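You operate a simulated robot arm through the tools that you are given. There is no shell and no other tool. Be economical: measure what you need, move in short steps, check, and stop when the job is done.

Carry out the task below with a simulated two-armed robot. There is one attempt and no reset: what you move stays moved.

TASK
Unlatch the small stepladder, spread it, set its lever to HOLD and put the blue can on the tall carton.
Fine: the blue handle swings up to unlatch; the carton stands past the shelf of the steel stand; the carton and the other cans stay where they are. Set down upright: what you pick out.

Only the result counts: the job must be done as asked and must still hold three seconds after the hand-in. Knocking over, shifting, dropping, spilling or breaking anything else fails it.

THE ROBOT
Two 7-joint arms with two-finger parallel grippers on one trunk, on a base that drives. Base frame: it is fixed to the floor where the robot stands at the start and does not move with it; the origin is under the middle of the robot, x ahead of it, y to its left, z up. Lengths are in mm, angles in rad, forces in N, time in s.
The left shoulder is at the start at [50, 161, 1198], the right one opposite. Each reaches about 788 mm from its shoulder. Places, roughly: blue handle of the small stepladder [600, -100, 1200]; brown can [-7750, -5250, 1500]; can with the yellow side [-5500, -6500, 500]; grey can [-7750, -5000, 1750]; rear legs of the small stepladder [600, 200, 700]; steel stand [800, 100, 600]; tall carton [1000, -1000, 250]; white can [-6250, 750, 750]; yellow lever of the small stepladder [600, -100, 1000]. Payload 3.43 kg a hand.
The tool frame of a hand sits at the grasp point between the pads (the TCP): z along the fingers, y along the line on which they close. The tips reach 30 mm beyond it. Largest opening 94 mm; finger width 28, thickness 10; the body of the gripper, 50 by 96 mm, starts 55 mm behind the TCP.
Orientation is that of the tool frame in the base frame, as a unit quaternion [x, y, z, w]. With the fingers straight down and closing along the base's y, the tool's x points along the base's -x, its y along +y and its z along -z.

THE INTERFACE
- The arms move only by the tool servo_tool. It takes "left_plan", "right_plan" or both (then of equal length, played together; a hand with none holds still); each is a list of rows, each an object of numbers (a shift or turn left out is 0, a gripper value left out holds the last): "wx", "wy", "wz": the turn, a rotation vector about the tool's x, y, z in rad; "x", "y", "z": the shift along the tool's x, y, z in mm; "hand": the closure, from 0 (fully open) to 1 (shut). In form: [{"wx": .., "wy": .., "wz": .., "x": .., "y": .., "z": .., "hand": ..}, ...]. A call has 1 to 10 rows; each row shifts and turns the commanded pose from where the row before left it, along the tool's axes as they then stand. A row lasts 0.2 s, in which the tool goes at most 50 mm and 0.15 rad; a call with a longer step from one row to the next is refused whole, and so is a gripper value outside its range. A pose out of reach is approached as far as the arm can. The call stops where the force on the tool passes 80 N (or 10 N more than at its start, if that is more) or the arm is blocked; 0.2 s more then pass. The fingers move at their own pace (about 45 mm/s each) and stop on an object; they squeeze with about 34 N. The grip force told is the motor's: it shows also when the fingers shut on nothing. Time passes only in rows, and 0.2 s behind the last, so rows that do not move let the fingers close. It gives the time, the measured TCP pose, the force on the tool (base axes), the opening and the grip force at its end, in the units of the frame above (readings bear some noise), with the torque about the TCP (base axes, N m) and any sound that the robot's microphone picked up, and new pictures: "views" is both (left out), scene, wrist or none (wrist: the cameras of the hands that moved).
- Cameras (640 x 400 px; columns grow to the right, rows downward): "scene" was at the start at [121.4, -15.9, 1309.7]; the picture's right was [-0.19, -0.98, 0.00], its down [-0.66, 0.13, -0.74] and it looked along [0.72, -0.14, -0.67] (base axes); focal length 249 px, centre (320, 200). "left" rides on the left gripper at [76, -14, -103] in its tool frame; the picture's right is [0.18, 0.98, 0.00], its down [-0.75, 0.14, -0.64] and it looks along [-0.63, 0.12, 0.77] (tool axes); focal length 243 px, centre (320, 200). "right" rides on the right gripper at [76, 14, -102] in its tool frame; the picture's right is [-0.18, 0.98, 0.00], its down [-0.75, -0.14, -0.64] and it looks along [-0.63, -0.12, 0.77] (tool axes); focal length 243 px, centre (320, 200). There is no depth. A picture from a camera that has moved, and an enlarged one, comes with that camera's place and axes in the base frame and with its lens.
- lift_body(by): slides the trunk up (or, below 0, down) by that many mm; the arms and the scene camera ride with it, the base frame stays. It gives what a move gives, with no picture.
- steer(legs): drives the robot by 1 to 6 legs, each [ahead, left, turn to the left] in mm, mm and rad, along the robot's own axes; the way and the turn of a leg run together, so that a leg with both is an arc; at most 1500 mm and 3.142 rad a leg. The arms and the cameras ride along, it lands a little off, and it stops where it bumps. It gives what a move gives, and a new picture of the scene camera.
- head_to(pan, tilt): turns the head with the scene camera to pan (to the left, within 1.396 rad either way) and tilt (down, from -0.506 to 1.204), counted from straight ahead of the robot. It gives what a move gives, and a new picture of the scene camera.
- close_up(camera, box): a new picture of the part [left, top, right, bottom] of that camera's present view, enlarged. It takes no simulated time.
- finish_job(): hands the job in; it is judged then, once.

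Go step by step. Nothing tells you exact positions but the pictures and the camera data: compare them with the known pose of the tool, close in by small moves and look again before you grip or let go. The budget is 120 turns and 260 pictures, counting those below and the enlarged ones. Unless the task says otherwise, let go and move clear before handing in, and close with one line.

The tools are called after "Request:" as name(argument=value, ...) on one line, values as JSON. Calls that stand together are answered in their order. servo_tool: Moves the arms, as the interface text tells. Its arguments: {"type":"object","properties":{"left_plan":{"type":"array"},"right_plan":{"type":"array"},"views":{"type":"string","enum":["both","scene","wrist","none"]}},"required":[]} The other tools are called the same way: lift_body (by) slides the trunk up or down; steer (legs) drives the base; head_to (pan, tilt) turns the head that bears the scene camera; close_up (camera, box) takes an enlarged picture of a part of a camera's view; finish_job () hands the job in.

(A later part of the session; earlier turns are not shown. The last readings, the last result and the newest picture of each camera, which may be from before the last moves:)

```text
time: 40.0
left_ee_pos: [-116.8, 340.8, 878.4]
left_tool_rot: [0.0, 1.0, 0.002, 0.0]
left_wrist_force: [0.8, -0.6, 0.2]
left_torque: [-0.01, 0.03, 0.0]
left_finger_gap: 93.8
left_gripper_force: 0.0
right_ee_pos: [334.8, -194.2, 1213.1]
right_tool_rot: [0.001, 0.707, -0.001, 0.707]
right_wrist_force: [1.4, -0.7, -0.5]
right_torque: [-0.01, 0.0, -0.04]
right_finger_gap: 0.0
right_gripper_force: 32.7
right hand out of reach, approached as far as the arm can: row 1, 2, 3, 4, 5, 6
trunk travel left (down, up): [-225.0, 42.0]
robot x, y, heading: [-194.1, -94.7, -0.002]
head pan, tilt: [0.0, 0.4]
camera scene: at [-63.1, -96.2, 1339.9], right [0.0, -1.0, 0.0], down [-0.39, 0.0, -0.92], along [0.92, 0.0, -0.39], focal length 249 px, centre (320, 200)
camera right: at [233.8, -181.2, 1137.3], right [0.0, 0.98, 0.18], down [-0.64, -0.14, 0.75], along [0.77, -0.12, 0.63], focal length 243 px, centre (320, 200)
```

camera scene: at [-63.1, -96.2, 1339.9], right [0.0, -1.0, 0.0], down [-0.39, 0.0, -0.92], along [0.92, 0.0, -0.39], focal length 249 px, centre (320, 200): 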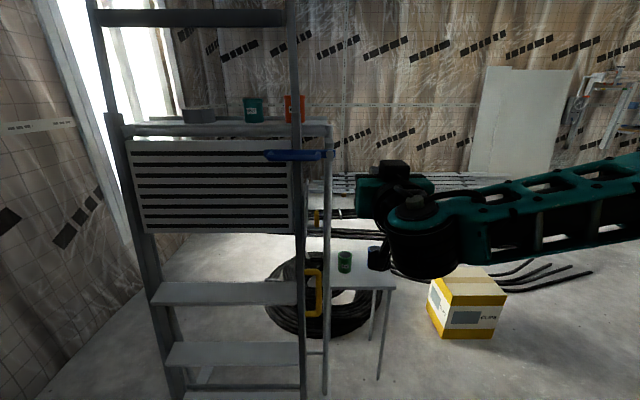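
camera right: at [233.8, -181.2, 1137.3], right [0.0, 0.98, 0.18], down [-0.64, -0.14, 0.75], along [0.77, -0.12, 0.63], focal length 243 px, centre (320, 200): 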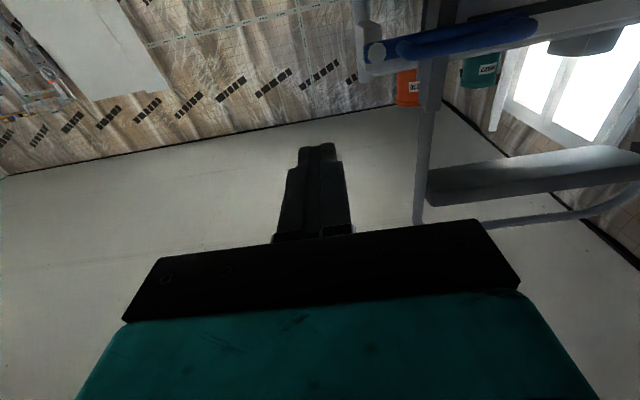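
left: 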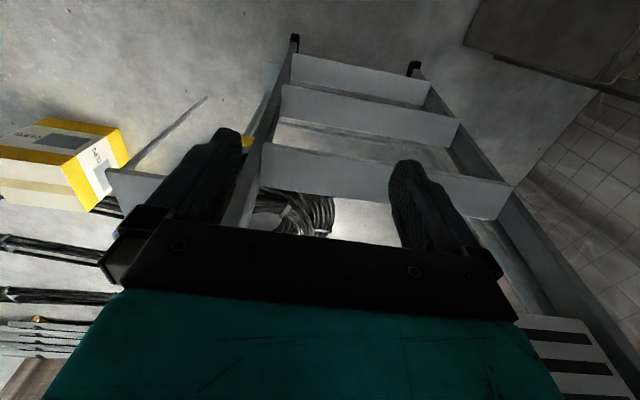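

The forearm comes from the right and limits how far left the hand can go; I'll shift the base left so the handle is straight ahead of the right shoulder.

Request:
steer(legs=[[0, 220, 0]])

Request:
servo_tool(right_plan=[{"x": 20}, {"x": 20}, {"x": 10}, {"z": 20}], views="wrist")

```text
time: 42.6
left_ee_pos: [-116.9, 559.8, 877.2]
left_tool_rot: [0.0, 1.0, 0.002, 0.0]
left_wrist_force: [-0.4, -0.8, -0.1]
left_torque: [0.0, -0.03, 0.01]
left_finger_gap: 94.1
left_gripper_force: 0.0
right_ee_pos: [335.9, 23.9, 1212.5]
right_tool_rot: [0.0, 0.708, 0.0, 0.706]
right_wrist_force: [0.6, 0.9, 0.5]
right_torque: [0.02, 0.02, -0.01]
right_finger_gap: 0.0
right_gripper_force: 32.8
trunk travel left (down, up): [-225.0, 42.0]
robot x, y, heading: [-195.8, 122.3, -0.005]
head pan, tilt: [0.0, 0.4]
camera scene: at [-62.3, 122.8, 1339.9], right [0.0, -1.0, 0.0], down [-0.39, 0.0, -0.92], along [0.92, 0.0, -0.39], focal length 249 px, centre (320, 200)
```

scene: 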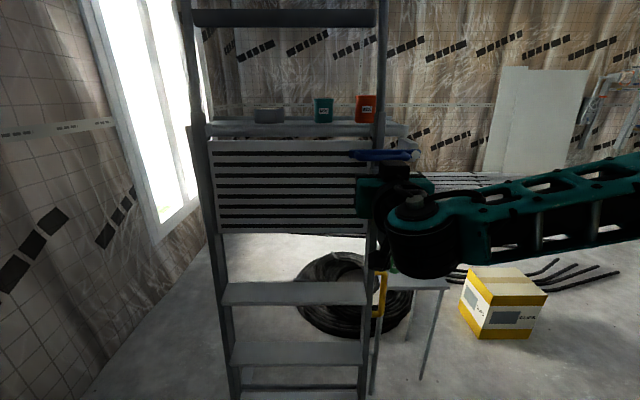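

```text
time: 43.6
left_ee_pos: [-116.6, 559.6, 877.6]
left_tool_rot: [0.001, 1.0, 0.003, 0.0]
left_wrist_force: [-0.4, 0.3, -0.5]
left_torque: [0.0, 0.01, 0.01]
left_finger_gap: 94.1
left_gripper_force: 0.0
right_ee_pos: [351.7, 4.4, 1170.9]
right_tool_rot: [0.0, 0.708, 0.001, 0.706]
right_wrist_force: [-0.2, -0.5, -0.4]
right_torque: [-0.02, 0.0, 0.02]
right_finger_gap: 0.0
right_gripper_force: 33.7
right hand out of reach, approached as far as the arm can: row 1, 2, 3, 4
trunk travel left (down, up): [-225.0, 42.0]
robot x, y, heading: [-194.4, 124.2, -0.005]
head pan, tilt: [0.0, 0.4]
camera right: at [251.2, 18.4, 1095.2], right [0.0, 0.98, 0.18], down [-0.64, -0.14, 0.76], along [0.77, -0.12, 0.63], focal length 243 px, centre (320, 200)
```

right: 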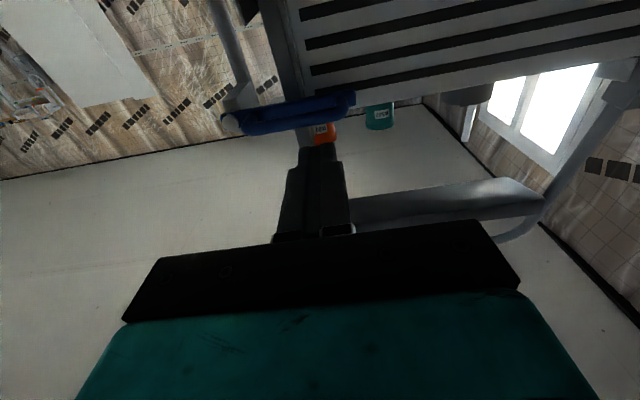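

The commanded pose seems to have run ahead of the arm while it was limited; I'll step it back to the right until it's reachable again.

Request:
servo_tool(right_plan=[{"y": -48}, {"y": -48}, {"y": -48}, {"y": -48}, {"y": -48}], views="none")

```text
time: 44.8
left_ee_pos: [-116.6, 559.3, 877.6]
left_tool_rot: [0.0, 1.0, 0.003, 0.0]
left_wrist_force: [-0.5, -0.3, -0.8]
left_torque: [-0.01, 0.03, -0.01]
left_finger_gap: 94.1
left_gripper_force: 0.0
right_ee_pos: [353.7, -238.0, 1170.4]
right_tool_rot: [0.0, 0.708, 0.001, 0.707]
right_wrist_force: [-0.1, -0.1, 0.7]
right_torque: [-0.01, 0.02, -0.03]
right_finger_gap: 0.0
right_gripper_force: 32.9
trunk travel left (down, up): [-225.0, 42.0]
robot x, y, heading: [-195.8, 121.4, -0.004]
head pan, tilt: [0.0, 0.4]
```

The command follows the arm after all. I'll extend forward first, well below the handle, then try going left.

Request:
servo_tool(right_plan=[{"z": 45, "x": 10}, {"z": 45}, {"z": 30}, {"y": 45}, {"y": 45}, {"y": 45}, {"y": 45}, {"y": 20}], views="wrist")

```text
time: 46.6
left_ee_pos: [-117.6, 561.3, 877.6]
left_tool_rot: [0.0, 1.0, 0.003, 0.0]
left_wrist_force: [0.0, 0.0, 0.3]
left_torque: [0.01, 0.03, 0.01]
left_finger_gap: 93.9
left_gripper_force: 0.0
right_ee_pos: [459.9, -49.2, 1169.4]
right_tool_rot: [0.0, 0.708, 0.0, 0.707]
right_wrist_force: [0.0, 0.6, 0.2]
right_torque: [0.01, -0.02, -0.03]
right_finger_gap: 0.0
right_gripper_force: 33.1
right hand out of reach, approached as far as the arm can: row 7, 8
trunk travel left (down, up): [-225.0, 42.0]
robot x, y, heading: [-198.1, 126.0, -0.006]
head pan, tilt: [0.0, 0.4]
camera right: at [358.3, -35.5, 1093.6], right [0.0, 0.98, 0.18], down [-0.64, -0.14, 0.76], along [0.77, -0.12, 0.63], focal length 243 px, centre (320, 200)
```

right: 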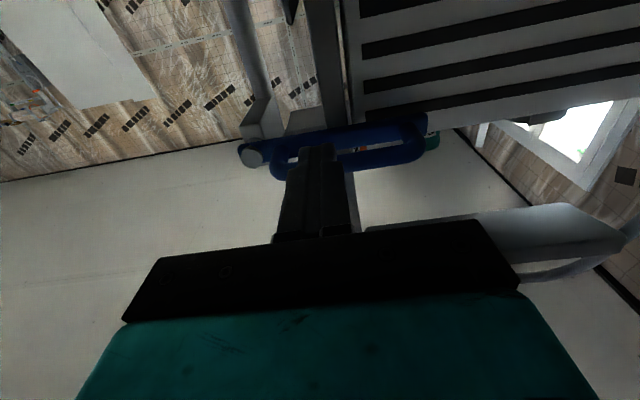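

Handle is right above and ahead. I'll yaw the fingers a bit left, lower slightly, and slide under the grip bar.

Request:
servo_tool(right_plan=[{"wx": -0.13, "x": 5}, {"wx": -0.13, "x": 5}, {"wx": -0.13}, {"y": 20}, {"z": 25}, {"z": 25}, {"z": 15}], views="both")

```text
time: 48.2
left_ee_pos: [-115.9, 560.8, 877.4]
left_tool_rot: [0.001, 1.0, 0.003, 0.0]
left_wrist_force: [-0.1, 0.3, -0.8]
left_torque: [-0.02, 0.01, 0.01]
left_finger_gap: 94.1
left_gripper_force: 0.1
right_ee_pos: [491.6, -23.0, 1170.4]
right_tool_rot: [-0.136, 0.694, 0.137, 0.693]
right_wrist_force: [0.9, -0.6, -0.6]
right_torque: [0.02, -0.04, -0.01]
right_finger_gap: 0.0
right_gripper_force: 32.7
right hand out of reach, approached as far as the arm can: row 6, 7
trunk travel left (down, up): [-225.0, 42.0]
robot x, y, heading: [-197.4, 124.6, -0.003]
head pan, tilt: [0.0, 0.4]
camera scene: at [-62.2, 122.6, 1339.9], right [0.0, -1.0, 0.0], down [-0.39, 0.0, -0.92], along [0.92, 0.0, -0.39], focal length 249 px, centre (320, 200)
camera right: at [392.0, -49.2, 1095.9], right [-0.37, 0.91, 0.19], down [-0.54, -0.38, 0.75], along [0.76, 0.18, 0.63], focal length 243 px, centre (320, 200)
```

scene: 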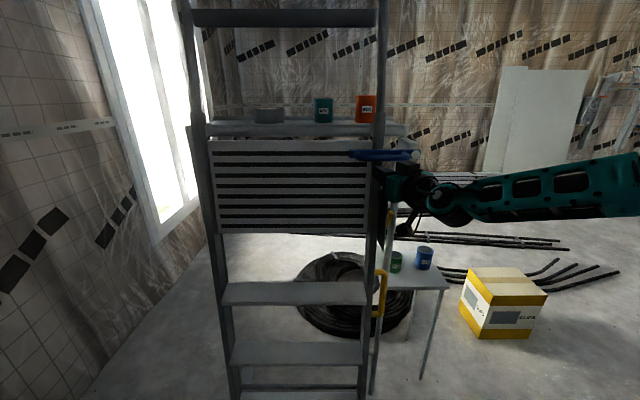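
right: 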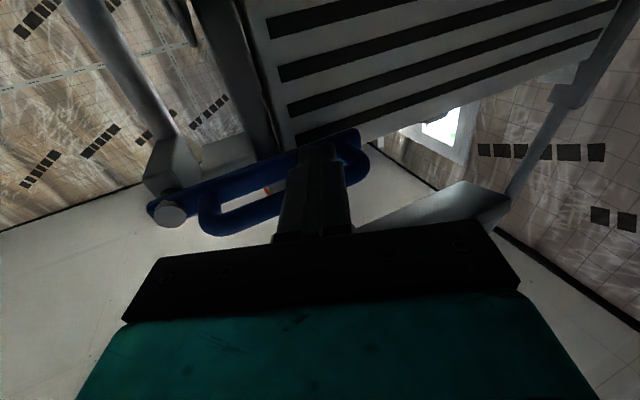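

Fingertips are just under the grip bar's front. I'll lower 8 mm and roll the base ahead 40 mm for a solid overlap.

Request:
servo_tool(right_plan=[{"x": 8}], views="none")

Request:
steer(legs=[[35, 0, 0]])

Request:
servo_tool(right_plan=[{"x": -10}, {"x": -15}, {"x": -15}], views="both")

```text
time: 48.6
left_ee_pos: [-116.3, 559.9, 878.2]
left_tool_rot: [0.0, 1.0, 0.003, 0.0]
left_wrist_force: [-0.6, 0.3, 0.1]
left_torque: [-0.02, -0.02, -0.01]
left_finger_gap: 94.1
left_gripper_force: 0.1
right_ee_pos: [488.4, -24.4, 1165.5]
right_tool_rot: [-0.136, 0.695, 0.137, 0.693]
right_wrist_force: [0.7, -0.5, 0.1]
right_torque: [0.02, -0.02, 0.02]
right_finger_gap: 0.0
right_gripper_force: 32.6
right hand out of reach, approached as far as the arm can: row 1
trunk travel left (down, up): [-225.0, 42.0]
robot x, y, heading: [-195.7, 125.1, -0.002]
head pan, tilt: [0.0, 0.4]
```

```text
time: 49.4
left_ee_pos: [-81.3, 560.5, 877.9]
left_tool_rot: [0.001, 1.0, 0.003, -0.001]
left_wrist_force: [-0.5, -0.3, -0.6]
left_torque: [-0.03, 0.02, -0.04]
left_finger_gap: 94.1
left_gripper_force: 0.2
right_ee_pos: [524.0, -23.6, 1163.8]
right_tool_rot: [-0.136, 0.695, 0.137, 0.693]
right_wrist_force: [0.2, -0.6, 0.2]
right_torque: [0.05, 0.01, 0.03]
right_finger_gap: 0.3
right_gripper_force: 32.7
trunk travel left (down, up): [-225.0, 42.0]
robot x, y, heading: [-163.1, 123.3, -0.0]
head pan, tilt: [0.0, 0.4]
camera scene: at [-26.3, 122.4, 1339.8], right [0.0, -1.0, 0.0], down [-0.39, 0.0, -0.92], along [0.92, 0.0, -0.39], focal length 249 px, centre (320, 200)
```

scene: 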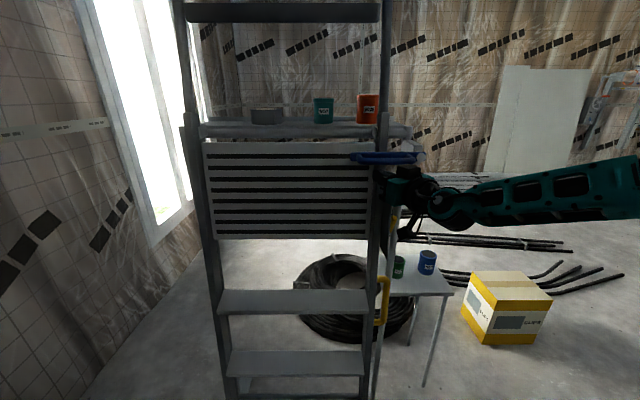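

```text
time: 50.2
left_ee_pos: [-81.7, 558.1, 877.9]
left_tool_rot: [0.0, 1.0, 0.003, 0.0]
left_wrist_force: [-0.8, -0.5, -0.7]
left_torque: [0.01, -0.02, 0.0]
left_finger_gap: 94.1
left_gripper_force: 0.1
right_ee_pos: [523.2, -26.5, 1206.1]
right_tool_rot: [-0.136, 0.694, 0.137, 0.693]
right_wrist_force: [-1.1, -0.3, -2.9]
right_torque: [0.05, -0.01, -0.04]
right_finger_gap: 0.1
right_gripper_force: 32.9
trunk travel left (down, up): [-225.0, 42.0]
robot x, y, heading: [-162.1, 123.6, -0.004]
head pan, tilt: [0.0, 0.4]
camera scene: at [-27.3, 122.2, 1339.9], right [0.0, -1.0, 0.0], down [-0.39, 0.0, -0.92], along [0.92, 0.0, -0.39], focal length 249 px, centre (320, 200)
camera right: at [424.1, -51.9, 1129.8], right [-0.37, 0.91, 0.19], down [-0.54, -0.37, 0.75], along [0.76, 0.18, 0.63], focal length 243 px, centre (320, 200)
```

scene: 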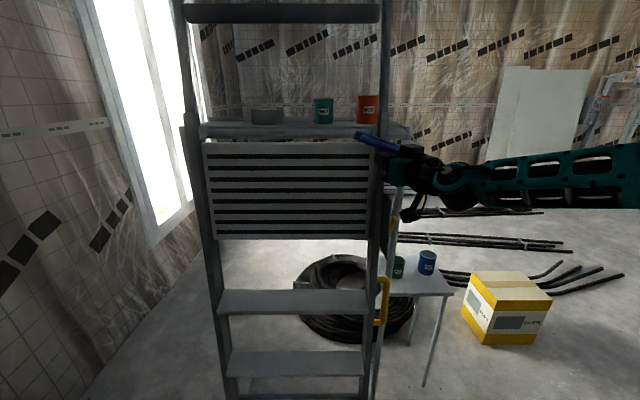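
right: 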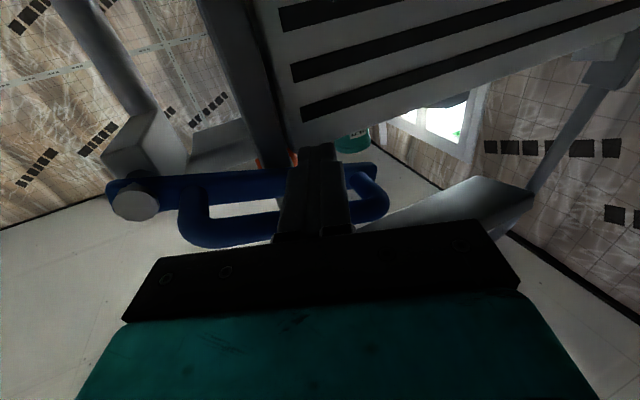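

The handle swings freely (≈3 N). Continue along the arc about the bolt.

Request:
servo_tool(right_plan=[{"x": -22, "y": -7, "z": -3}, {"x": -23, "y": -7, "z": -3}, {"x": -22, "y": -17, "z": -7}, {"x": -16, "y": -23, "z": -9}], views="both")

```text
time: 51.2
left_ee_pos: [-81.3, 560.3, 876.1]
left_tool_rot: [0.0, 1.0, 0.003, 0.0]
left_wrist_force: [-0.8, 0.1, 0.4]
left_torque: [-0.01, 0.01, 0.01]
left_finger_gap: 94.3
left_gripper_force: 0.1
right_ee_pos: [523.6, -84.4, 1288.6]
right_tool_rot: [-0.136, 0.694, 0.137, 0.694]
right_wrist_force: [-1.4, -1.0, 0.7]
right_torque: [0.0, 0.02, 0.0]
right_finger_gap: 0.1
right_gripper_force: 32.8
trunk travel left (down, up): [-225.0, 42.0]
robot x, y, heading: [-158.0, 125.9, -0.004]
head pan, tilt: [0.0, 0.4]
camera scene: at [-27.6, 122.0, 1340.0], right [0.0, -1.0, 0.0], down [-0.39, 0.0, -0.92], along [0.92, 0.0, -0.39], focal length 249 px, centre (320, 200)
camera right: at [424.3, -110.3, 1213.3], right [-0.37, 0.91, 0.18], down [-0.54, -0.37, 0.75], along [0.75, 0.18, 0.63], focal length 243 px, centre (320, 200)
```

scene: 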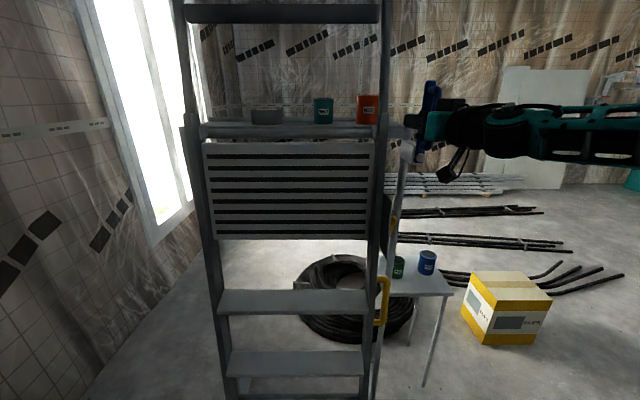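
right: 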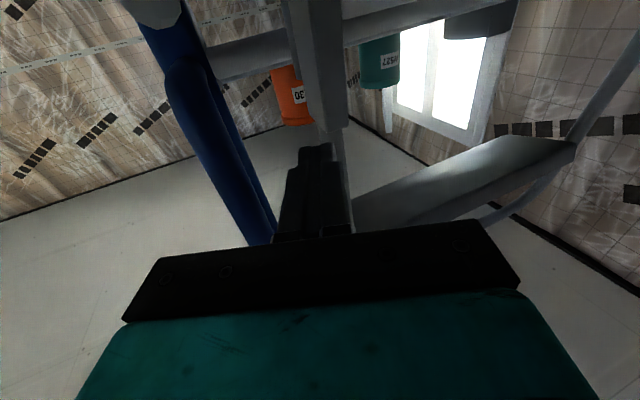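

The handle is nearly vertical and clear of the rail. A small further nudge to the right, then retreat and check it stays.

Request:
servo_tool(right_plan=[{"x": -4, "y": -15, "z": -6}, {"x": -2, "y": -15, "z": -6}], views="scene")

```text
time: 51.8
left_ee_pos: [-81.7, 562.3, 876.4]
left_tool_rot: [-0.001, 1.0, 0.001, 0.0]
left_wrist_force: [0.6, 1.1, -0.7]
left_torque: [0.01, -0.02, -0.01]
left_finger_gap: 94.2
left_gripper_force: 0.1
right_ee_pos: [522.0, -103.7, 1293.3]
right_tool_rot: [-0.145, 0.695, 0.142, 0.69]
right_wrist_force: [-1.9, 23.8, -3.6]
right_torque: [0.12, 0.06, 0.1]
right_finger_gap: 0.2
right_gripper_force: 33.5
trunk travel left (down, up): [-225.0, 42.0]
robot x, y, heading: [-162.3, 125.0, -0.003]
head pan, tilt: [0.0, 0.4]
camera scene: at [-27.4, 127.0, 1339.8], right [0.0, -1.0, 0.0], down [-0.39, 0.0, -0.92], along [0.92, 0.0, -0.39], focal length 249 px, centre (320, 200)
```

scene: 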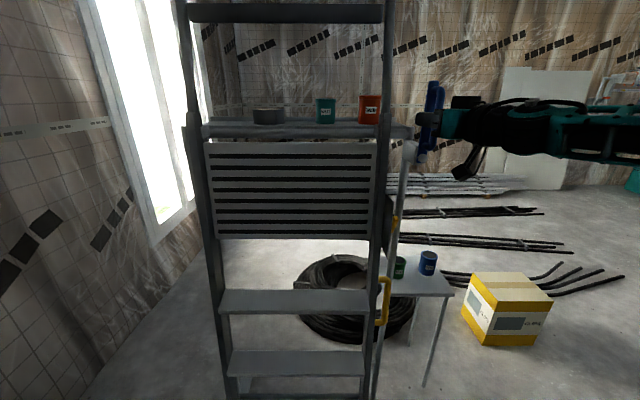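

End stop reached just past vertical. Back off and check.

Request:
servo_tool(right_plan=[{"y": 15}, {"z": -45}, {"z": -45}, {"z": -45}], views="scene")

Request:
close_up(camera="scene", box=[360, 60, 480, 140])

Request:
close_up(camera="scene", box=[170, 180, 430, 400])

```text
time: 52.8
left_ee_pos: [-82.1, 559.0, 876.8]
left_tool_rot: [0.0, 1.0, 0.003, 0.0]
left_wrist_force: [-0.2, -0.1, 1.1]
left_torque: [0.02, 0.02, -0.02]
left_finger_gap: 94.0
left_gripper_force: 0.1
right_ee_pos: [392.1, -152.1, 1295.1]
right_tool_rot: [-0.137, 0.694, 0.136, 0.694]
right_wrist_force: [0.2, 0.5, -0.1]
right_torque: [-0.04, -0.01, -0.03]
right_finger_gap: 0.1
right_gripper_force: 33.0
trunk travel left (down, up): [-225.0, 42.0]
robot x, y, heading: [-159.2, 125.1, -0.004]
head pan, tilt: [0.0, 0.4]
camera scene: at [-28.3, 122.1, 1340.1], right [0.0, -1.0, 0.0], down [-0.39, 0.0, -0.92], along [0.92, 0.0, -0.39], focal length 249 px, centre (320, 200)
```

scene: 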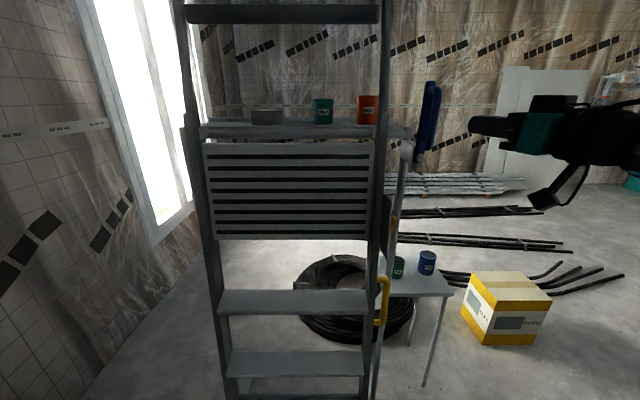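

```text
5.00 times, centred on (420, 100) of scene
camera zoom: at [-28.3, 122.1, 1340.1], right [0.0, -1.0, 0.0], down [-0.39, 0.0, -0.92], along [0.92, 0.0, -0.39], focal length 1246 px, centre (-180, 700)
```

zoom: 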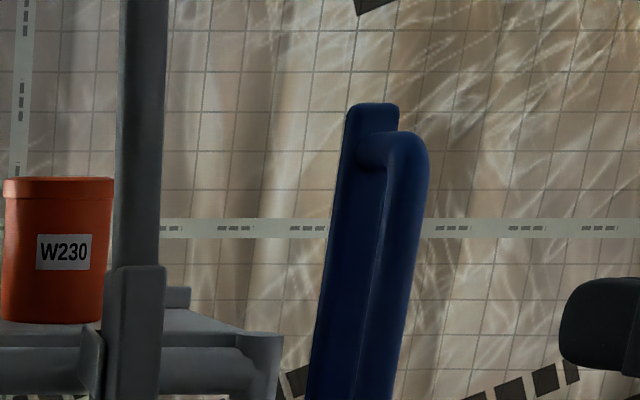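

```text
1.82 times, centred on (300, 290) of scene
camera zoom: at [-28.3, 122.1, 1340.1], right [0.0, -1.0, 0.0], down [-0.39, 0.0, -0.92], along [0.92, 0.0, -0.39], focal length 453 px, centre (356, 36)
```

zoom: 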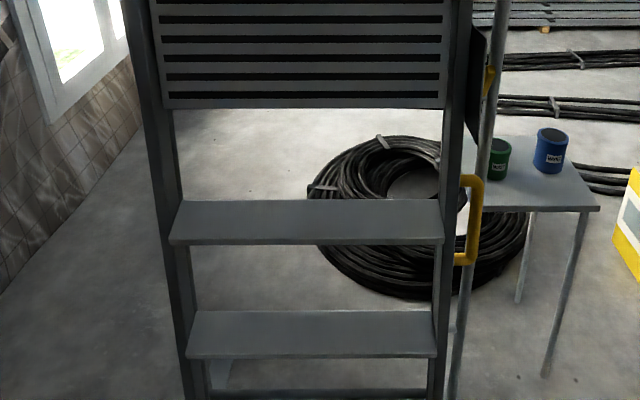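

The handle stays up: unlatched. Next I'll go for the yellow loop on the rear leg (≈[605,-94,720]): straighten the hand, lower the trunk, and come up in front of it.

Request:
servo_tool(right_plan=[{"y": -45, "z": -15}, {"y": -45, "z": -15}, {"wx": 0.13, "x": 30}, {"wx": 0.13, "x": 40}, {"wx": 0.13, "x": 40}, {"x": 45}], views="none")

Request:
lift_body(by=-220)

Request:
steer(legs=[[160, 0, 0]])

```text
time: 54.2
left_ee_pos: [-81.2, 559.1, 878.3]
left_tool_rot: [0.0, 1.0, 0.003, 0.0]
left_wrist_force: [0.5, -0.1, 0.8]
left_torque: [0.01, -0.02, -0.01]
left_finger_gap: 94.3
left_gripper_force: 0.0
right_ee_pos: [398.5, -246.5, 1138.3]
right_tool_rot: [0.002, 0.707, 0.0, 0.707]
right_wrist_force: [-0.1, 0.4, 0.3]
right_torque: [0.0, 0.0, -0.01]
right_finger_gap: 0.0
right_gripper_force: 32.8
trunk travel left (down, up): [-225.0, 42.0]
robot x, y, heading: [-153.9, 126.5, -0.002]
head pan, tilt: [0.0, 0.4]
```

```text
time: 56.6
left_ee_pos: [-80.9, 560.7, 658.6]
left_tool_rot: [-0.001, 1.0, 0.002, 0.0]
left_wrist_force: [-1.0, -0.3, -0.5]
left_torque: [-0.03, 0.03, 0.04]
left_finger_gap: 94.3
left_gripper_force: 0.1
right_ee_pos: [399.1, -245.9, 918.1]
right_tool_rot: [0.0, 0.708, 0.0, 0.707]
right_wrist_force: [0.0, 0.5, -0.3]
right_torque: [0.0, -0.01, -0.03]
right_finger_gap: 0.3
right_gripper_force: 33.1
trunk travel left (down, up): [-5.0, 262.0]
robot x, y, heading: [-160.0, 125.0, -0.0]
head pan, tilt: [0.0, 0.4]
```

```text
time: 58.0
left_ee_pos: [77.3, 559.4, 658.4]
left_tool_rot: [-0.001, 1.0, 0.002, -0.001]
left_wrist_force: [-0.7, -0.2, 0.0]
left_torque: [-0.01, -0.01, 0.01]
left_finger_gap: 94.1
left_gripper_force: 0.0
right_ee_pos: [556.3, -246.7, 917.9]
right_tool_rot: [-0.001, 0.707, 0.001, 0.707]
right_wrist_force: [0.1, 0.8, 0.2]
right_torque: [0.0, -0.02, 0.02]
right_finger_gap: 0.0
right_gripper_force: 33.2
trunk travel left (down, up): [-5.0, 262.0]
robot x, y, heading: [-1.7, 120.9, -0.002]
head pan, tilt: [0.0, 0.4]
camera scene: at [130.7, 121.7, 1119.9], right [0.0, -1.0, 0.0], down [-0.39, 0.0, -0.92], along [0.92, 0.0, -0.39], focal length 249 px, centre (320, 200)
```

scene: 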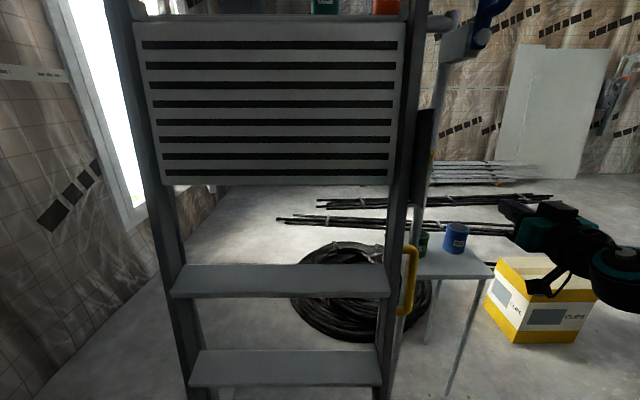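

Loop confirmed at ≈[605,-94,711]. Bring the hand in front of it.

Request:
servo_tool(right_plan=[{"z": -35, "x": 20}, {"x": 48}, {"x": 48}, {"x": 48}, {"x": 40}, {"y": 45}, {"y": 45}, {"y": 45}, {"y": 16}], views="both")

```text
time: 60.0
left_ee_pos: [77.8, 559.0, 657.8]
left_tool_rot: [0.0, 1.0, 0.003, 0.001]
left_wrist_force: [-0.5, 0.3, 0.1]
left_torque: [0.03, 0.02, 0.01]
left_finger_gap: 94.0
left_gripper_force: 0.0
right_ee_pos: [517.5, -115.0, 813.3]
right_tool_rot: [0.001, 0.708, -0.001, 0.707]
right_wrist_force: [-0.4, 0.4, 0.5]
right_torque: [-0.02, 0.02, 0.0]
right_finger_gap: 0.0
right_gripper_force: 33.2
right hand out of reach, approached as far as the arm can: row 4, 5, 6, 7, 8, 9
trunk travel left (down, up): [-5.0, 262.0]
robot x, y, heading: [-1.0, 122.2, 0.001]
head pan, tilt: [0.0, 0.4]
camera scene: at [130.7, 121.8, 1119.9], right [0.0, -1.0, 0.0], down [-0.39, 0.0, -0.92], along [0.92, 0.0, -0.39], focal length 249 px, centre (320, 200)
camera right: at [416.5, -100.6, 737.3], right [0.0, 0.98, 0.18], down [-0.64, -0.14, 0.76], along [0.77, -0.12, 0.63], focal length 243 px, centre (320, 200)
```

scene: 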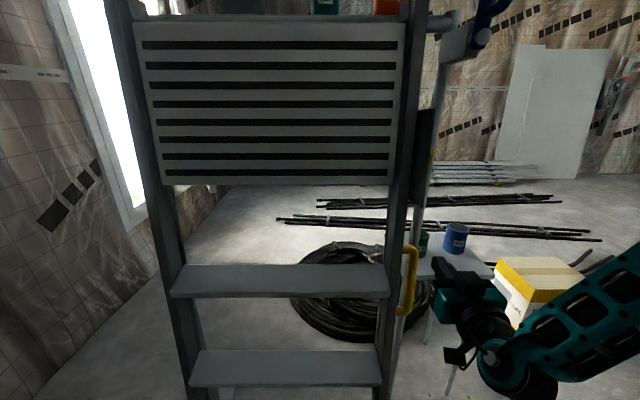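
right: 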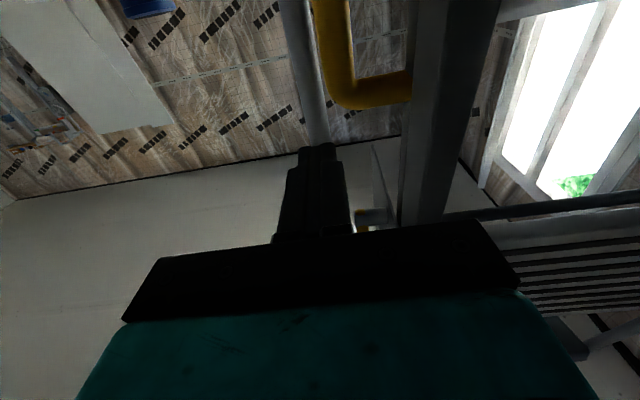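

Horizontal pointing hits a limit that low; I'll pitch the fingers down ~0.6 rad and continue down-left.

Request:
servo_tool(right_plan=[{"wy": 0.15, "z": -10}, {"wy": 0.15}, {"wy": 0.15}, {"wy": 0.15}, {"x": 30, "z": 10}, {"x": 30, "z": 10}, {"x": 20, "z": 10}, {"y": 10}, {"y": 10}], views="both")

```text
time: 62.0
left_ee_pos: [77.0, 558.7, 658.2]
left_tool_rot: [0.0, 1.0, 0.002, 0.0]
left_wrist_force: [0.5, 0.1, -0.6]
left_torque: [-0.02, -0.01, 0.0]
left_finger_gap: 94.2
left_gripper_force: 0.0
right_ee_pos: [488.3, -96.1, 729.4]
right_tool_rot: [-0.001, 0.885, 0.001, 0.465]
right_wrist_force: [0.9, 0.8, 0.4]
right_torque: [0.02, -0.02, -0.02]
right_finger_gap: 0.0
right_gripper_force: 33.2
trunk travel left (down, up): [-5.0, 262.0]
robot x, y, heading: [0.6, 121.4, -0.002]
head pan, tilt: [0.0, 0.4]
camera scene: at [130.7, 121.8, 1119.9], right [0.0, -1.0, 0.0], down [-0.39, 0.0, -0.92], along [0.92, 0.0, -0.39], focal length 249 px, centre (320, 200)
camera right: at [362.0, -81.6, 725.7], right [0.11, 0.98, 0.15], down [-0.1, -0.14, 0.98], along [0.99, -0.12, 0.09], focal length 243 px, centre (320, 200)
```

scene: 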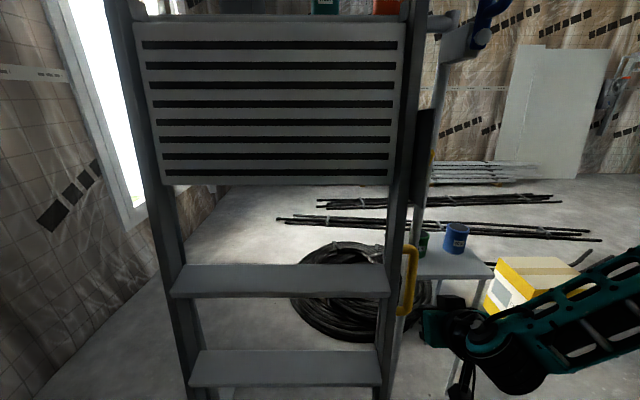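
right: 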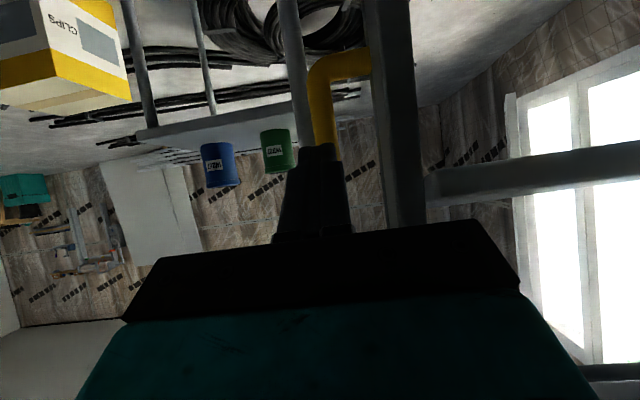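

Fingertips line up with the loop's outer bar (y≈-95). Advance to contact.

Request:
servo_tool(right_plan=[{"x": -17, "z": 24.7}, {"x": -17, "z": 24.7}, {"x": -6, "z": 8}], views="wrist")

```text
time: 62.8
left_ee_pos: [76.5, 559.7, 658.4]
left_tool_rot: [0.0, 1.0, 0.003, 0.0]
left_wrist_force: [0.5, 0.1, 0.4]
left_torque: [0.0, 0.04, -0.01]
left_finger_gap: 93.9
left_gripper_force: 0.1
right_ee_pos: [555.8, -102.1, 737.0]
right_tool_rot: [0.001, 0.885, 0.0, 0.466]
right_wrist_force: [-0.5, -0.1, 0.0]
right_torque: [-0.01, 0.0, -0.02]
right_finger_gap: 0.0
right_gripper_force: 33.3
right hand out of reach, approached as far as the arm can: row 2
trunk travel left (down, up): [-5.0, 262.0]
robot x, y, heading: [-2.4, 119.1, -0.007]
head pan, tilt: [0.0, 0.4]
camera right: at [429.1, -86.3, 732.5], right [0.11, 0.98, 0.15], down [-0.1, -0.14, 0.98], along [0.99, -0.12, 0.09], focal length 243 px, centre (320, 200)
```

right: 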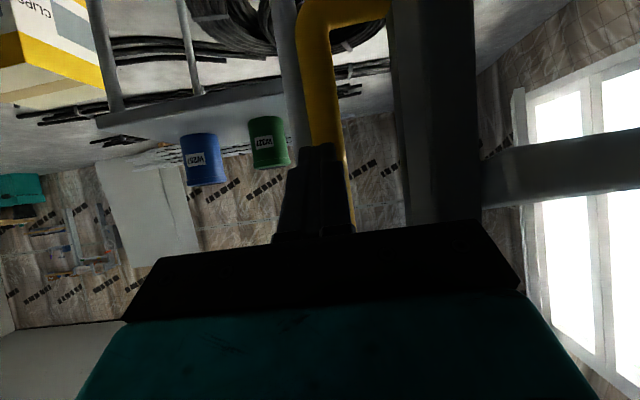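

Close to contact, but the arm is near a limit. I'll retreat, shift the base left 100 mm, and come back so I can push with the arm.

Request:
servo_tool(right_plan=[{"x": 20, "z": -29}, {"x": 20, "z": -29}, {"x": 10, "z": -14}, {"y": -45}, {"y": -45}], views="none")

Request:
steer(legs=[[0, 100, 0]])

Request:
servo_tool(right_plan=[{"x": -20, "z": 29}, {"x": -20, "z": 29}, {"x": -5, "z": 7}], views="wrist")

```text
time: 64.0
left_ee_pos: [76.4, 560.1, 659.1]
left_tool_rot: [0.0, 1.0, 0.003, 0.0]
left_wrist_force: [-0.7, -0.5, 0.7]
left_torque: [0.01, 0.0, 0.01]
left_finger_gap: 94.0
left_gripper_force: 0.0
right_ee_pos: [468.2, -189.4, 732.2]
right_tool_rot: [0.0, 0.885, 0.0, 0.466]
right_wrist_force: [0.5, -0.2, 0.3]
right_torque: [0.01, 0.03, 0.04]
right_finger_gap: 0.0
right_gripper_force: 33.2
trunk travel left (down, up): [-5.0, 262.0]
robot x, y, heading: [0.9, 122.5, 0.0]
head pan, tilt: [0.0, 0.4]
```

```text
time: 65.5
left_ee_pos: [77.1, 658.6, 658.3]
left_tool_rot: [0.0, 1.0, 0.003, -0.001]
left_wrist_force: [-0.6, 0.2, 0.0]
left_torque: [0.02, -0.02, 0.03]
left_finger_gap: 94.0
left_gripper_force: 0.1
right_ee_pos: [467.3, -90.4, 733.8]
right_tool_rot: [0.001, 0.885, -0.001, 0.465]
right_wrist_force: [-0.4, -0.1, -0.3]
right_torque: [-0.02, 0.02, 0.0]
right_finger_gap: 0.0
right_gripper_force: 33.2
trunk travel left (down, up): [-5.0, 262.0]
robot x, y, heading: [-0.5, 223.2, -0.003]
head pan, tilt: [0.0, 0.4]
camera scene: at [131.1, 221.2, 1119.9], right [0.0, -1.0, 0.0], down [-0.39, 0.0, -0.92], along [0.92, 0.0, -0.39], focal length 249 px, centre (320, 200)
```

scene: 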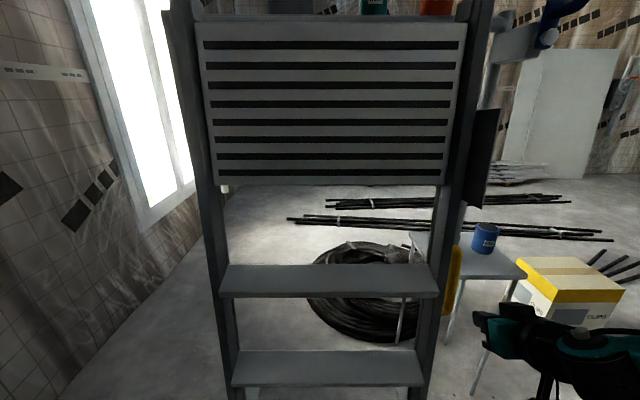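

```text
time: 66.3
left_ee_pos: [76.6, 659.4, 657.6]
left_tool_rot: [0.0, 1.0, 0.002, 0.0]
left_wrist_force: [-0.2, -0.7, 0.4]
left_torque: [0.0, -0.01, 0.0]
left_finger_gap: 93.9
left_gripper_force: 0.0
right_ee_pos: [548.1, -89.3, 732.8]
right_tool_rot: [0.001, 0.885, 0.0, 0.465]
right_wrist_force: [0.3, -0.4, -0.3]
right_torque: [0.02, 0.0, 0.0]
right_finger_gap: 0.1
right_gripper_force: 32.8
trunk travel left (down, up): [-5.0, 262.0]
robot x, y, heading: [-2.1, 223.2, -0.004]
head pan, tilt: [0.0, 0.4]
camera right: at [422.0, -76.0, 729.5], right [0.11, 0.98, 0.15], down [-0.1, -0.14, 0.98], along [0.99, -0.12, 0.09], focal length 243 px, centre (320, 200)
```

right: 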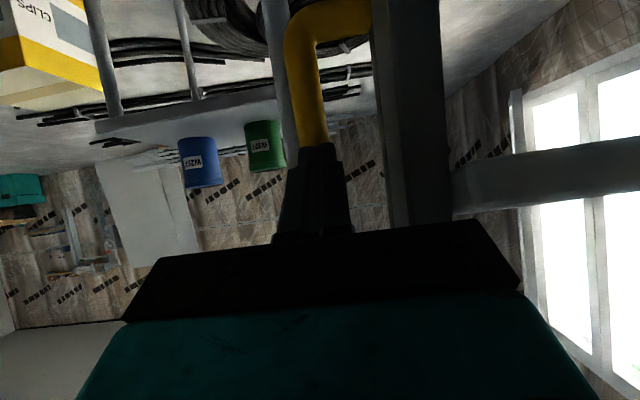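

Aligned. Push forward in small steps and watch the force.

Request:
servo_tool(right_plan=[{"y": -3, "x": -8.5, "z": 12.3}, {"x": -8.5, "z": 12.3}, {"x": -5.7, "z": 8.2}], views="wrist")

```text
time: 66.9
left_ee_pos: [76.2, 658.5, 659.5]
left_tool_rot: [0.002, 1.0, 0.001, 0.003]
left_wrist_force: [-0.1, -0.3, 0.2]
left_torque: [0.01, -0.02, -0.01]
left_finger_gap: 94.0
left_gripper_force: 0.1
right_ee_pos: [555.5, -92.8, 729.8]
right_tool_rot: [0.0, 0.889, 0.004, 0.458]
right_wrist_force: [-38.3, 1.3, 21.5]
right_torque: [-0.01, -0.45, -0.11]
right_finger_gap: 0.0
right_gripper_force: 32.9
trunk travel left (down, up): [-5.0, 262.0]
robot x, y, heading: [-1.6, 222.1, -0.014]
head pan, tilt: [0.0, 0.4]
stopped in row 2 (right hand): the force on the tool passed its limit at 99 N (the readings are from after the stop); the commanded pose is now the measured one
camera right: at [429.9, -78.4, 728.4], right [0.1, 0.98, 0.16], down [-0.08, -0.15, 0.99], along [0.99, -0.12, 0.07], focal length 243 px, centre (320, 200)
```

right: 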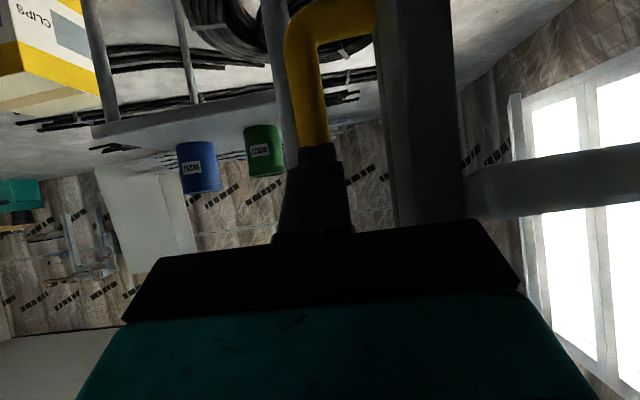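

That was a hard stop, possibly an impact spike. Try a slow, gentle push before drawing conclusions.

Request:
servo_tool(right_plan=[{"x": -1.1, "z": 1.7}, {"x": -1.1, "z": 1.7}, {"x": -1.1, "z": 1.7}, {"x": -1.1, "z": 1.7}, {"x": -1.1, "z": 1.7}, {"x": -1.1, "z": 1.7}, {"x": -1.1, "z": 1.7}, {"x": -1.1, "z": 1.7}], views="wrist")

```text
time: 67.5
left_ee_pos: [75.4, 659.0, 657.7]
left_tool_rot: [0.003, 1.0, 0.002, 0.002]
left_wrist_force: [-0.1, 0.3, -0.3]
left_torque: [0.0, 0.0, 0.0]
left_finger_gap: 94.0
left_gripper_force: 0.1
right_ee_pos: [555.1, -91.7, 725.3]
right_tool_rot: [0.001, 0.891, 0.005, 0.453]
right_wrist_force: [-33.7, 0.5, 18.5]
right_torque: [0.07, -0.39, -0.06]
right_finger_gap: 0.1
right_gripper_force: 33.0
trunk travel left (down, up): [-5.0, 262.0]
robot x, y, heading: [-3.6, 220.8, -0.015]
head pan, tilt: [0.0, 0.4]
stopped in row 3 (right hand): the force on the tool passed its limit at 82 N (the readings are from after the stop); the commanded pose is now the measured one
camera right: at [429.5, -78.3, 725.9], right [0.1, 0.98, 0.16], down [-0.07, -0.15, 0.99], along [0.99, -0.11, 0.06], focal length 243 px, centre (320, 200)
```

right: 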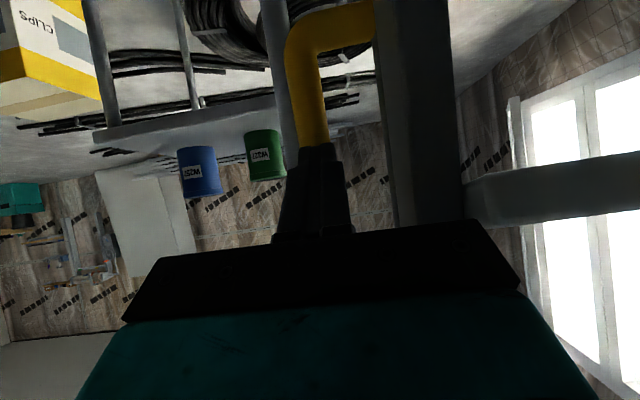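

Rigid in +x, so the legs likely come the other way. I'll back off, open the hand, straddle the loop bar and grip it to pull.

Request:
servo_tool(right_plan=[{"x": 18, "z": -26, "hand": 0.45}, {"x": 12, "z": -16}, {"wy": -0.05}, {"wy": -0.05}], views="wrist")

Request:
close_up(camera="right", box=[240, 0, 480, 240])

```text
time: 68.5
left_ee_pos: [77.2, 658.6, 658.0]
left_tool_rot: [0.003, 1.0, 0.003, 0.0]
left_wrist_force: [0.0, -0.2, -0.2]
left_torque: [-0.04, -0.02, 0.0]
left_finger_gap: 93.9
left_gripper_force: 0.0
right_ee_pos: [508.9, -91.1, 724.9]
right_tool_rot: [0.0, 0.868, 0.005, 0.497]
right_wrist_force: [0.1, -0.2, -0.1]
right_torque: [-0.01, -0.01, 0.03]
right_finger_gap: 51.6
right_gripper_force: 0.0
trunk travel left (down, up): [-5.0, 262.0]
robot x, y, heading: [-1.8, 217.5, -0.009]
head pan, tilt: [0.0, 0.4]
camera right: at [383.0, -78.7, 711.7], right [0.09, 0.98, 0.17], down [-0.17, -0.15, 0.97], along [0.98, -0.12, 0.16], focal length 243 px, centre (320, 200)
```

right: 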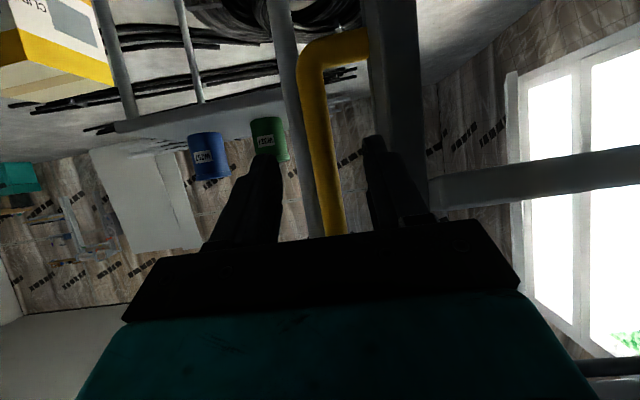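

```text
1.67 times, centred on (360, 120) of right
camera zoom: at [383.0, -78.7, 711.7], right [0.09, 0.98, 0.17], down [-0.17, -0.15, 0.97], along [0.98, -0.12, 0.16], focal length 404 px, centre (253, 333)
```

zoom: 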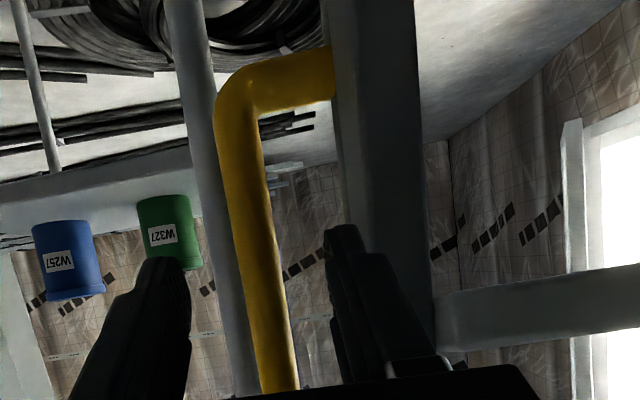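

The bar passes between the fingers, with a narrow gap to the rail. Narrow the opening to ~27 mm, centre on y≈-97, and advance partway.

Request:
servo_tool(right_plan=[{"y": -6, "hand": 0.71}, {"x": -10, "z": 17.3}, {"x": -10, "z": 17.3}, {}], views="none")

Request:
close_up(camera="right", box=[240, 0, 480, 240])

```text
time: 69.5
left_ee_pos: [77.7, 658.0, 657.9]
left_tool_rot: [0.002, 1.0, 0.003, 0.0]
left_wrist_force: [-0.2, -0.6, 0.1]
left_torque: [-0.01, -0.01, -0.01]
left_finger_gap: 93.9
left_gripper_force: 0.1
right_ee_pos: [547.8, -98.3, 724.0]
right_tool_rot: [0.002, 0.867, 0.004, 0.498]
right_wrist_force: [0.1, 0.9, -0.6]
right_torque: [-0.04, -0.03, 0.02]
right_finger_gap: 27.2
right_gripper_force: 0.0
trunk travel left (down, up): [-5.0, 262.0]
robot x, y, heading: [-4.6, 222.6, -0.007]
head pan, tilt: [0.0, 0.4]
```

```text
1.67 times, centred on (360, 120) of right
camera zoom: at [423.2, -85.0, 711.2], right [0.09, 0.98, 0.17], down [-0.17, -0.15, 0.97], along [0.98, -0.12, 0.15], focal length 404 px, centre (253, 333)
```

zoom: 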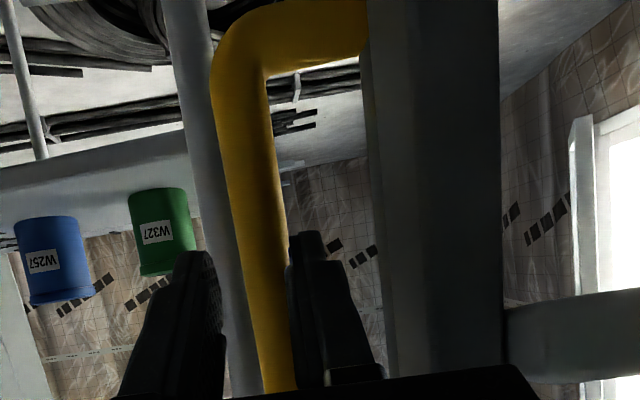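

Nearly centred; shift 3 mm left and advance onto the bar, then close.

Request:
servo_tool(right_plan=[{"y": 3}, {"x": -8, "z": 14}, {"x": -8, "z": 14}, {"x": -5, "z": 9}, {"hand": 1}, {}, {}], views="none")

Request:
close_up(camera="right", box=[240, 0, 480, 240])

```text
time: 71.1
left_ee_pos: [76.0, 658.5, 659.0]
left_tool_rot: [0.003, 1.0, 0.003, 0.0]
left_wrist_force: [0.9, -0.4, -1.1]
left_torque: [0.01, 0.0, -0.05]
left_finger_gap: 94.0
left_gripper_force: 0.0
right_ee_pos: [589.4, -94.9, 723.6]
right_tool_rot: [0.0, 0.868, 0.005, 0.497]
right_wrist_force: [-9.9, -5.2, 1.7]
right_torque: [1.48, 0.35, 3.41]
right_finger_gap: 25.3
right_gripper_force: 44.5
trunk travel left (down, up): [-5.0, 262.0]
robot x, y, heading: [-3.5, 219.0, -0.008]
head pan, tilt: [0.0, 0.4]
```

```text
1.67 times, centred on (360, 120) of right
camera zoom: at [464.5, -81.6, 711.1], right [0.09, 0.98, 0.17], down [-0.17, -0.15, 0.97], along [0.98, -0.11, 0.15], focal length 404 px, centre (253, 333)
```

zoom: 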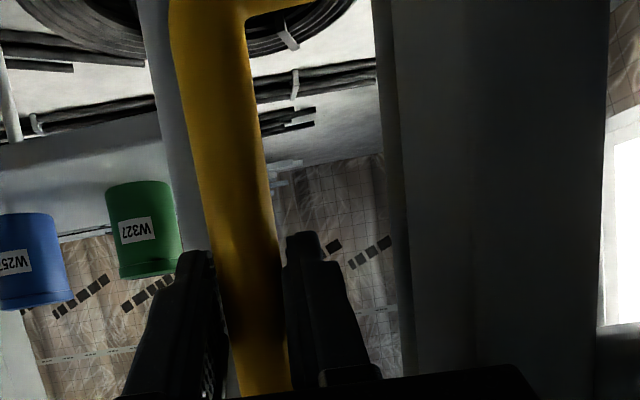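

Gripped (25 mm, 44 N). Pull toward the robot slowly.

Request:
servo_tool(right_plan=[{"x": 1.5, "z": -2.6}, {"x": 1.5, "z": -2.6}, {"x": 1.5, "z": -2.6}, {"x": 1.5, "z": -2.6}, {"x": 1.5, "z": -2.6}, {"x": 1.5, "z": -2.6}], views="both")

```text
time: 72.5
left_ee_pos: [77.5, 657.3, 658.2]
left_tool_rot: [0.003, 1.0, 0.003, 0.0]
left_wrist_force: [-0.3, -0.8, 0.2]
left_torque: [-0.02, 0.02, -0.05]
left_finger_gap: 93.7
left_gripper_force: 0.0
right_ee_pos: [572.6, -94.7, 724.7]
right_tool_rot: [0.001, 0.868, 0.005, 0.497]
right_wrist_force: [4.2, -0.5, 1.3]
right_torque: [1.3, -0.5, 3.23]
right_finger_gap: 24.5
right_gripper_force: 45.1
trunk travel left (down, up): [-5.0, 262.0]
robot x, y, heading: [-8.4, 223.0, -0.015]
head pan, tilt: [0.0, 0.4]
camera scene: at [129.2, 220.3, 1120.0], right [-0.01, -1.0, 0.0], down [-0.39, 0.0, -0.92], along [0.92, -0.01, -0.39], focal length 249 px, centre (320, 200)
camera right: at [447.6, -81.4, 711.6], right [0.09, 0.98, 0.17], down [-0.17, -0.15, 0.97], along [0.98, -0.12, 0.16], focal length 243 px, centre (320, 200)
```

scene: 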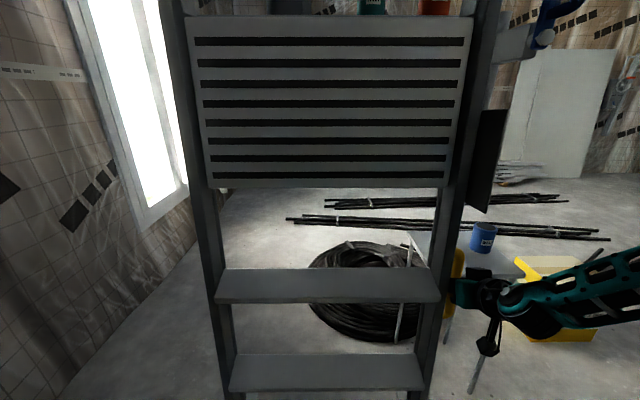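
right: 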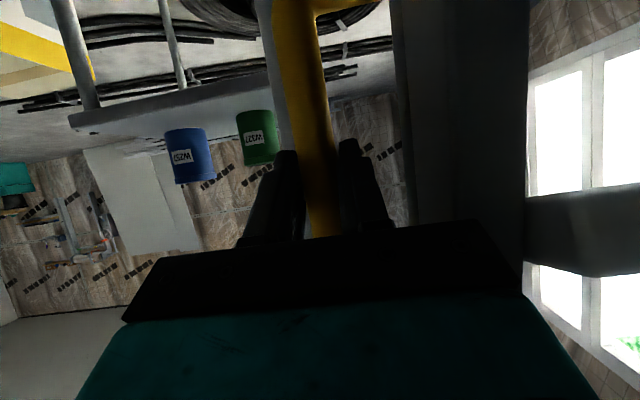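

It moves easily toward me (4 N). Pull another 35 mm and see which parts move, including the feet.

Request:
servo_tool(right_plan=[{"x": 2.5, "z": -4.3}, {"x": 2.5, "z": -4.3}, {"x": 2.5, "z": -4.3}, {"x": 2.5, "z": -4.3}, {"x": 2.5, "z": -4.3}, {"x": 2.5, "z": -4.3}, {"x": 2.5, "z": -4.3}], views="none")

Request:
head_to(pan=0.0, tilt=0.8)

```text
time: 74.1
left_ee_pos: [77.7, 658.2, 657.6]
left_tool_rot: [0.002, 1.0, 0.002, 0.0]
left_wrist_force: [-1.0, 0.4, -0.9]
left_torque: [0.0, -0.03, 0.01]
left_finger_gap: 93.8
left_gripper_force: 0.0
right_ee_pos: [538.1, -94.7, 724.4]
right_tool_rot: [0.0, 0.867, 0.004, 0.499]
right_wrist_force: [3.1, 0.3, 4.3]
right_torque: [0.49, -1.96, 3.13]
right_finger_gap: 21.9
right_gripper_force: 45.2
trunk travel left (down, up): [-5.0, 262.0]
robot x, y, heading: [-3.2, 221.9, -0.01]
head pan, tilt: [0.0, 0.4]
```

```text
time: 75.0
left_ee_pos: [77.3, 658.1, 656.2]
left_tool_rot: [0.003, 1.0, 0.002, 0.0]
left_wrist_force: [0.3, -0.2, -0.3]
left_torque: [0.0, -0.02, -0.02]
left_finger_gap: 93.8
left_gripper_force: 0.0
right_ee_pos: [538.3, -95.1, 724.3]
right_tool_rot: [0.0, 0.867, 0.005, 0.498]
right_wrist_force: [2.4, -0.5, 8.5]
right_torque: [0.82, -0.73, 3.03]
right_finger_gap: 21.6
right_gripper_force: 44.8
trunk travel left (down, up): [-5.0, 262.0]
robot x, y, heading: [-1.9, 223.0, -0.005]
head pan, tilt: [0.0, 0.799]
camera scene: at [116.7, 220.7, 1085.0], right [-0.01, -1.0, 0.0], down [-0.72, 0.01, -0.7], along [0.7, -0.01, -0.72], focal length 249 px, centre (320, 200)
```

scene: 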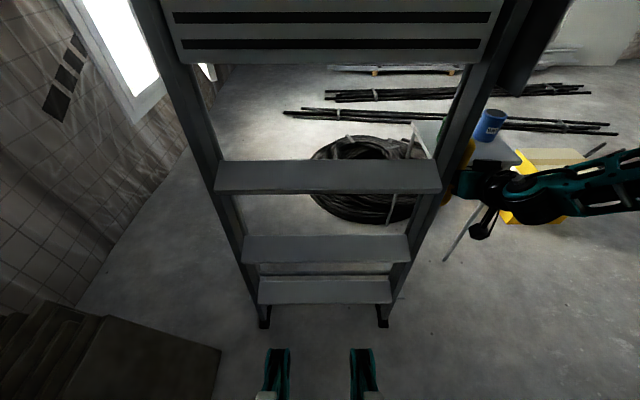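

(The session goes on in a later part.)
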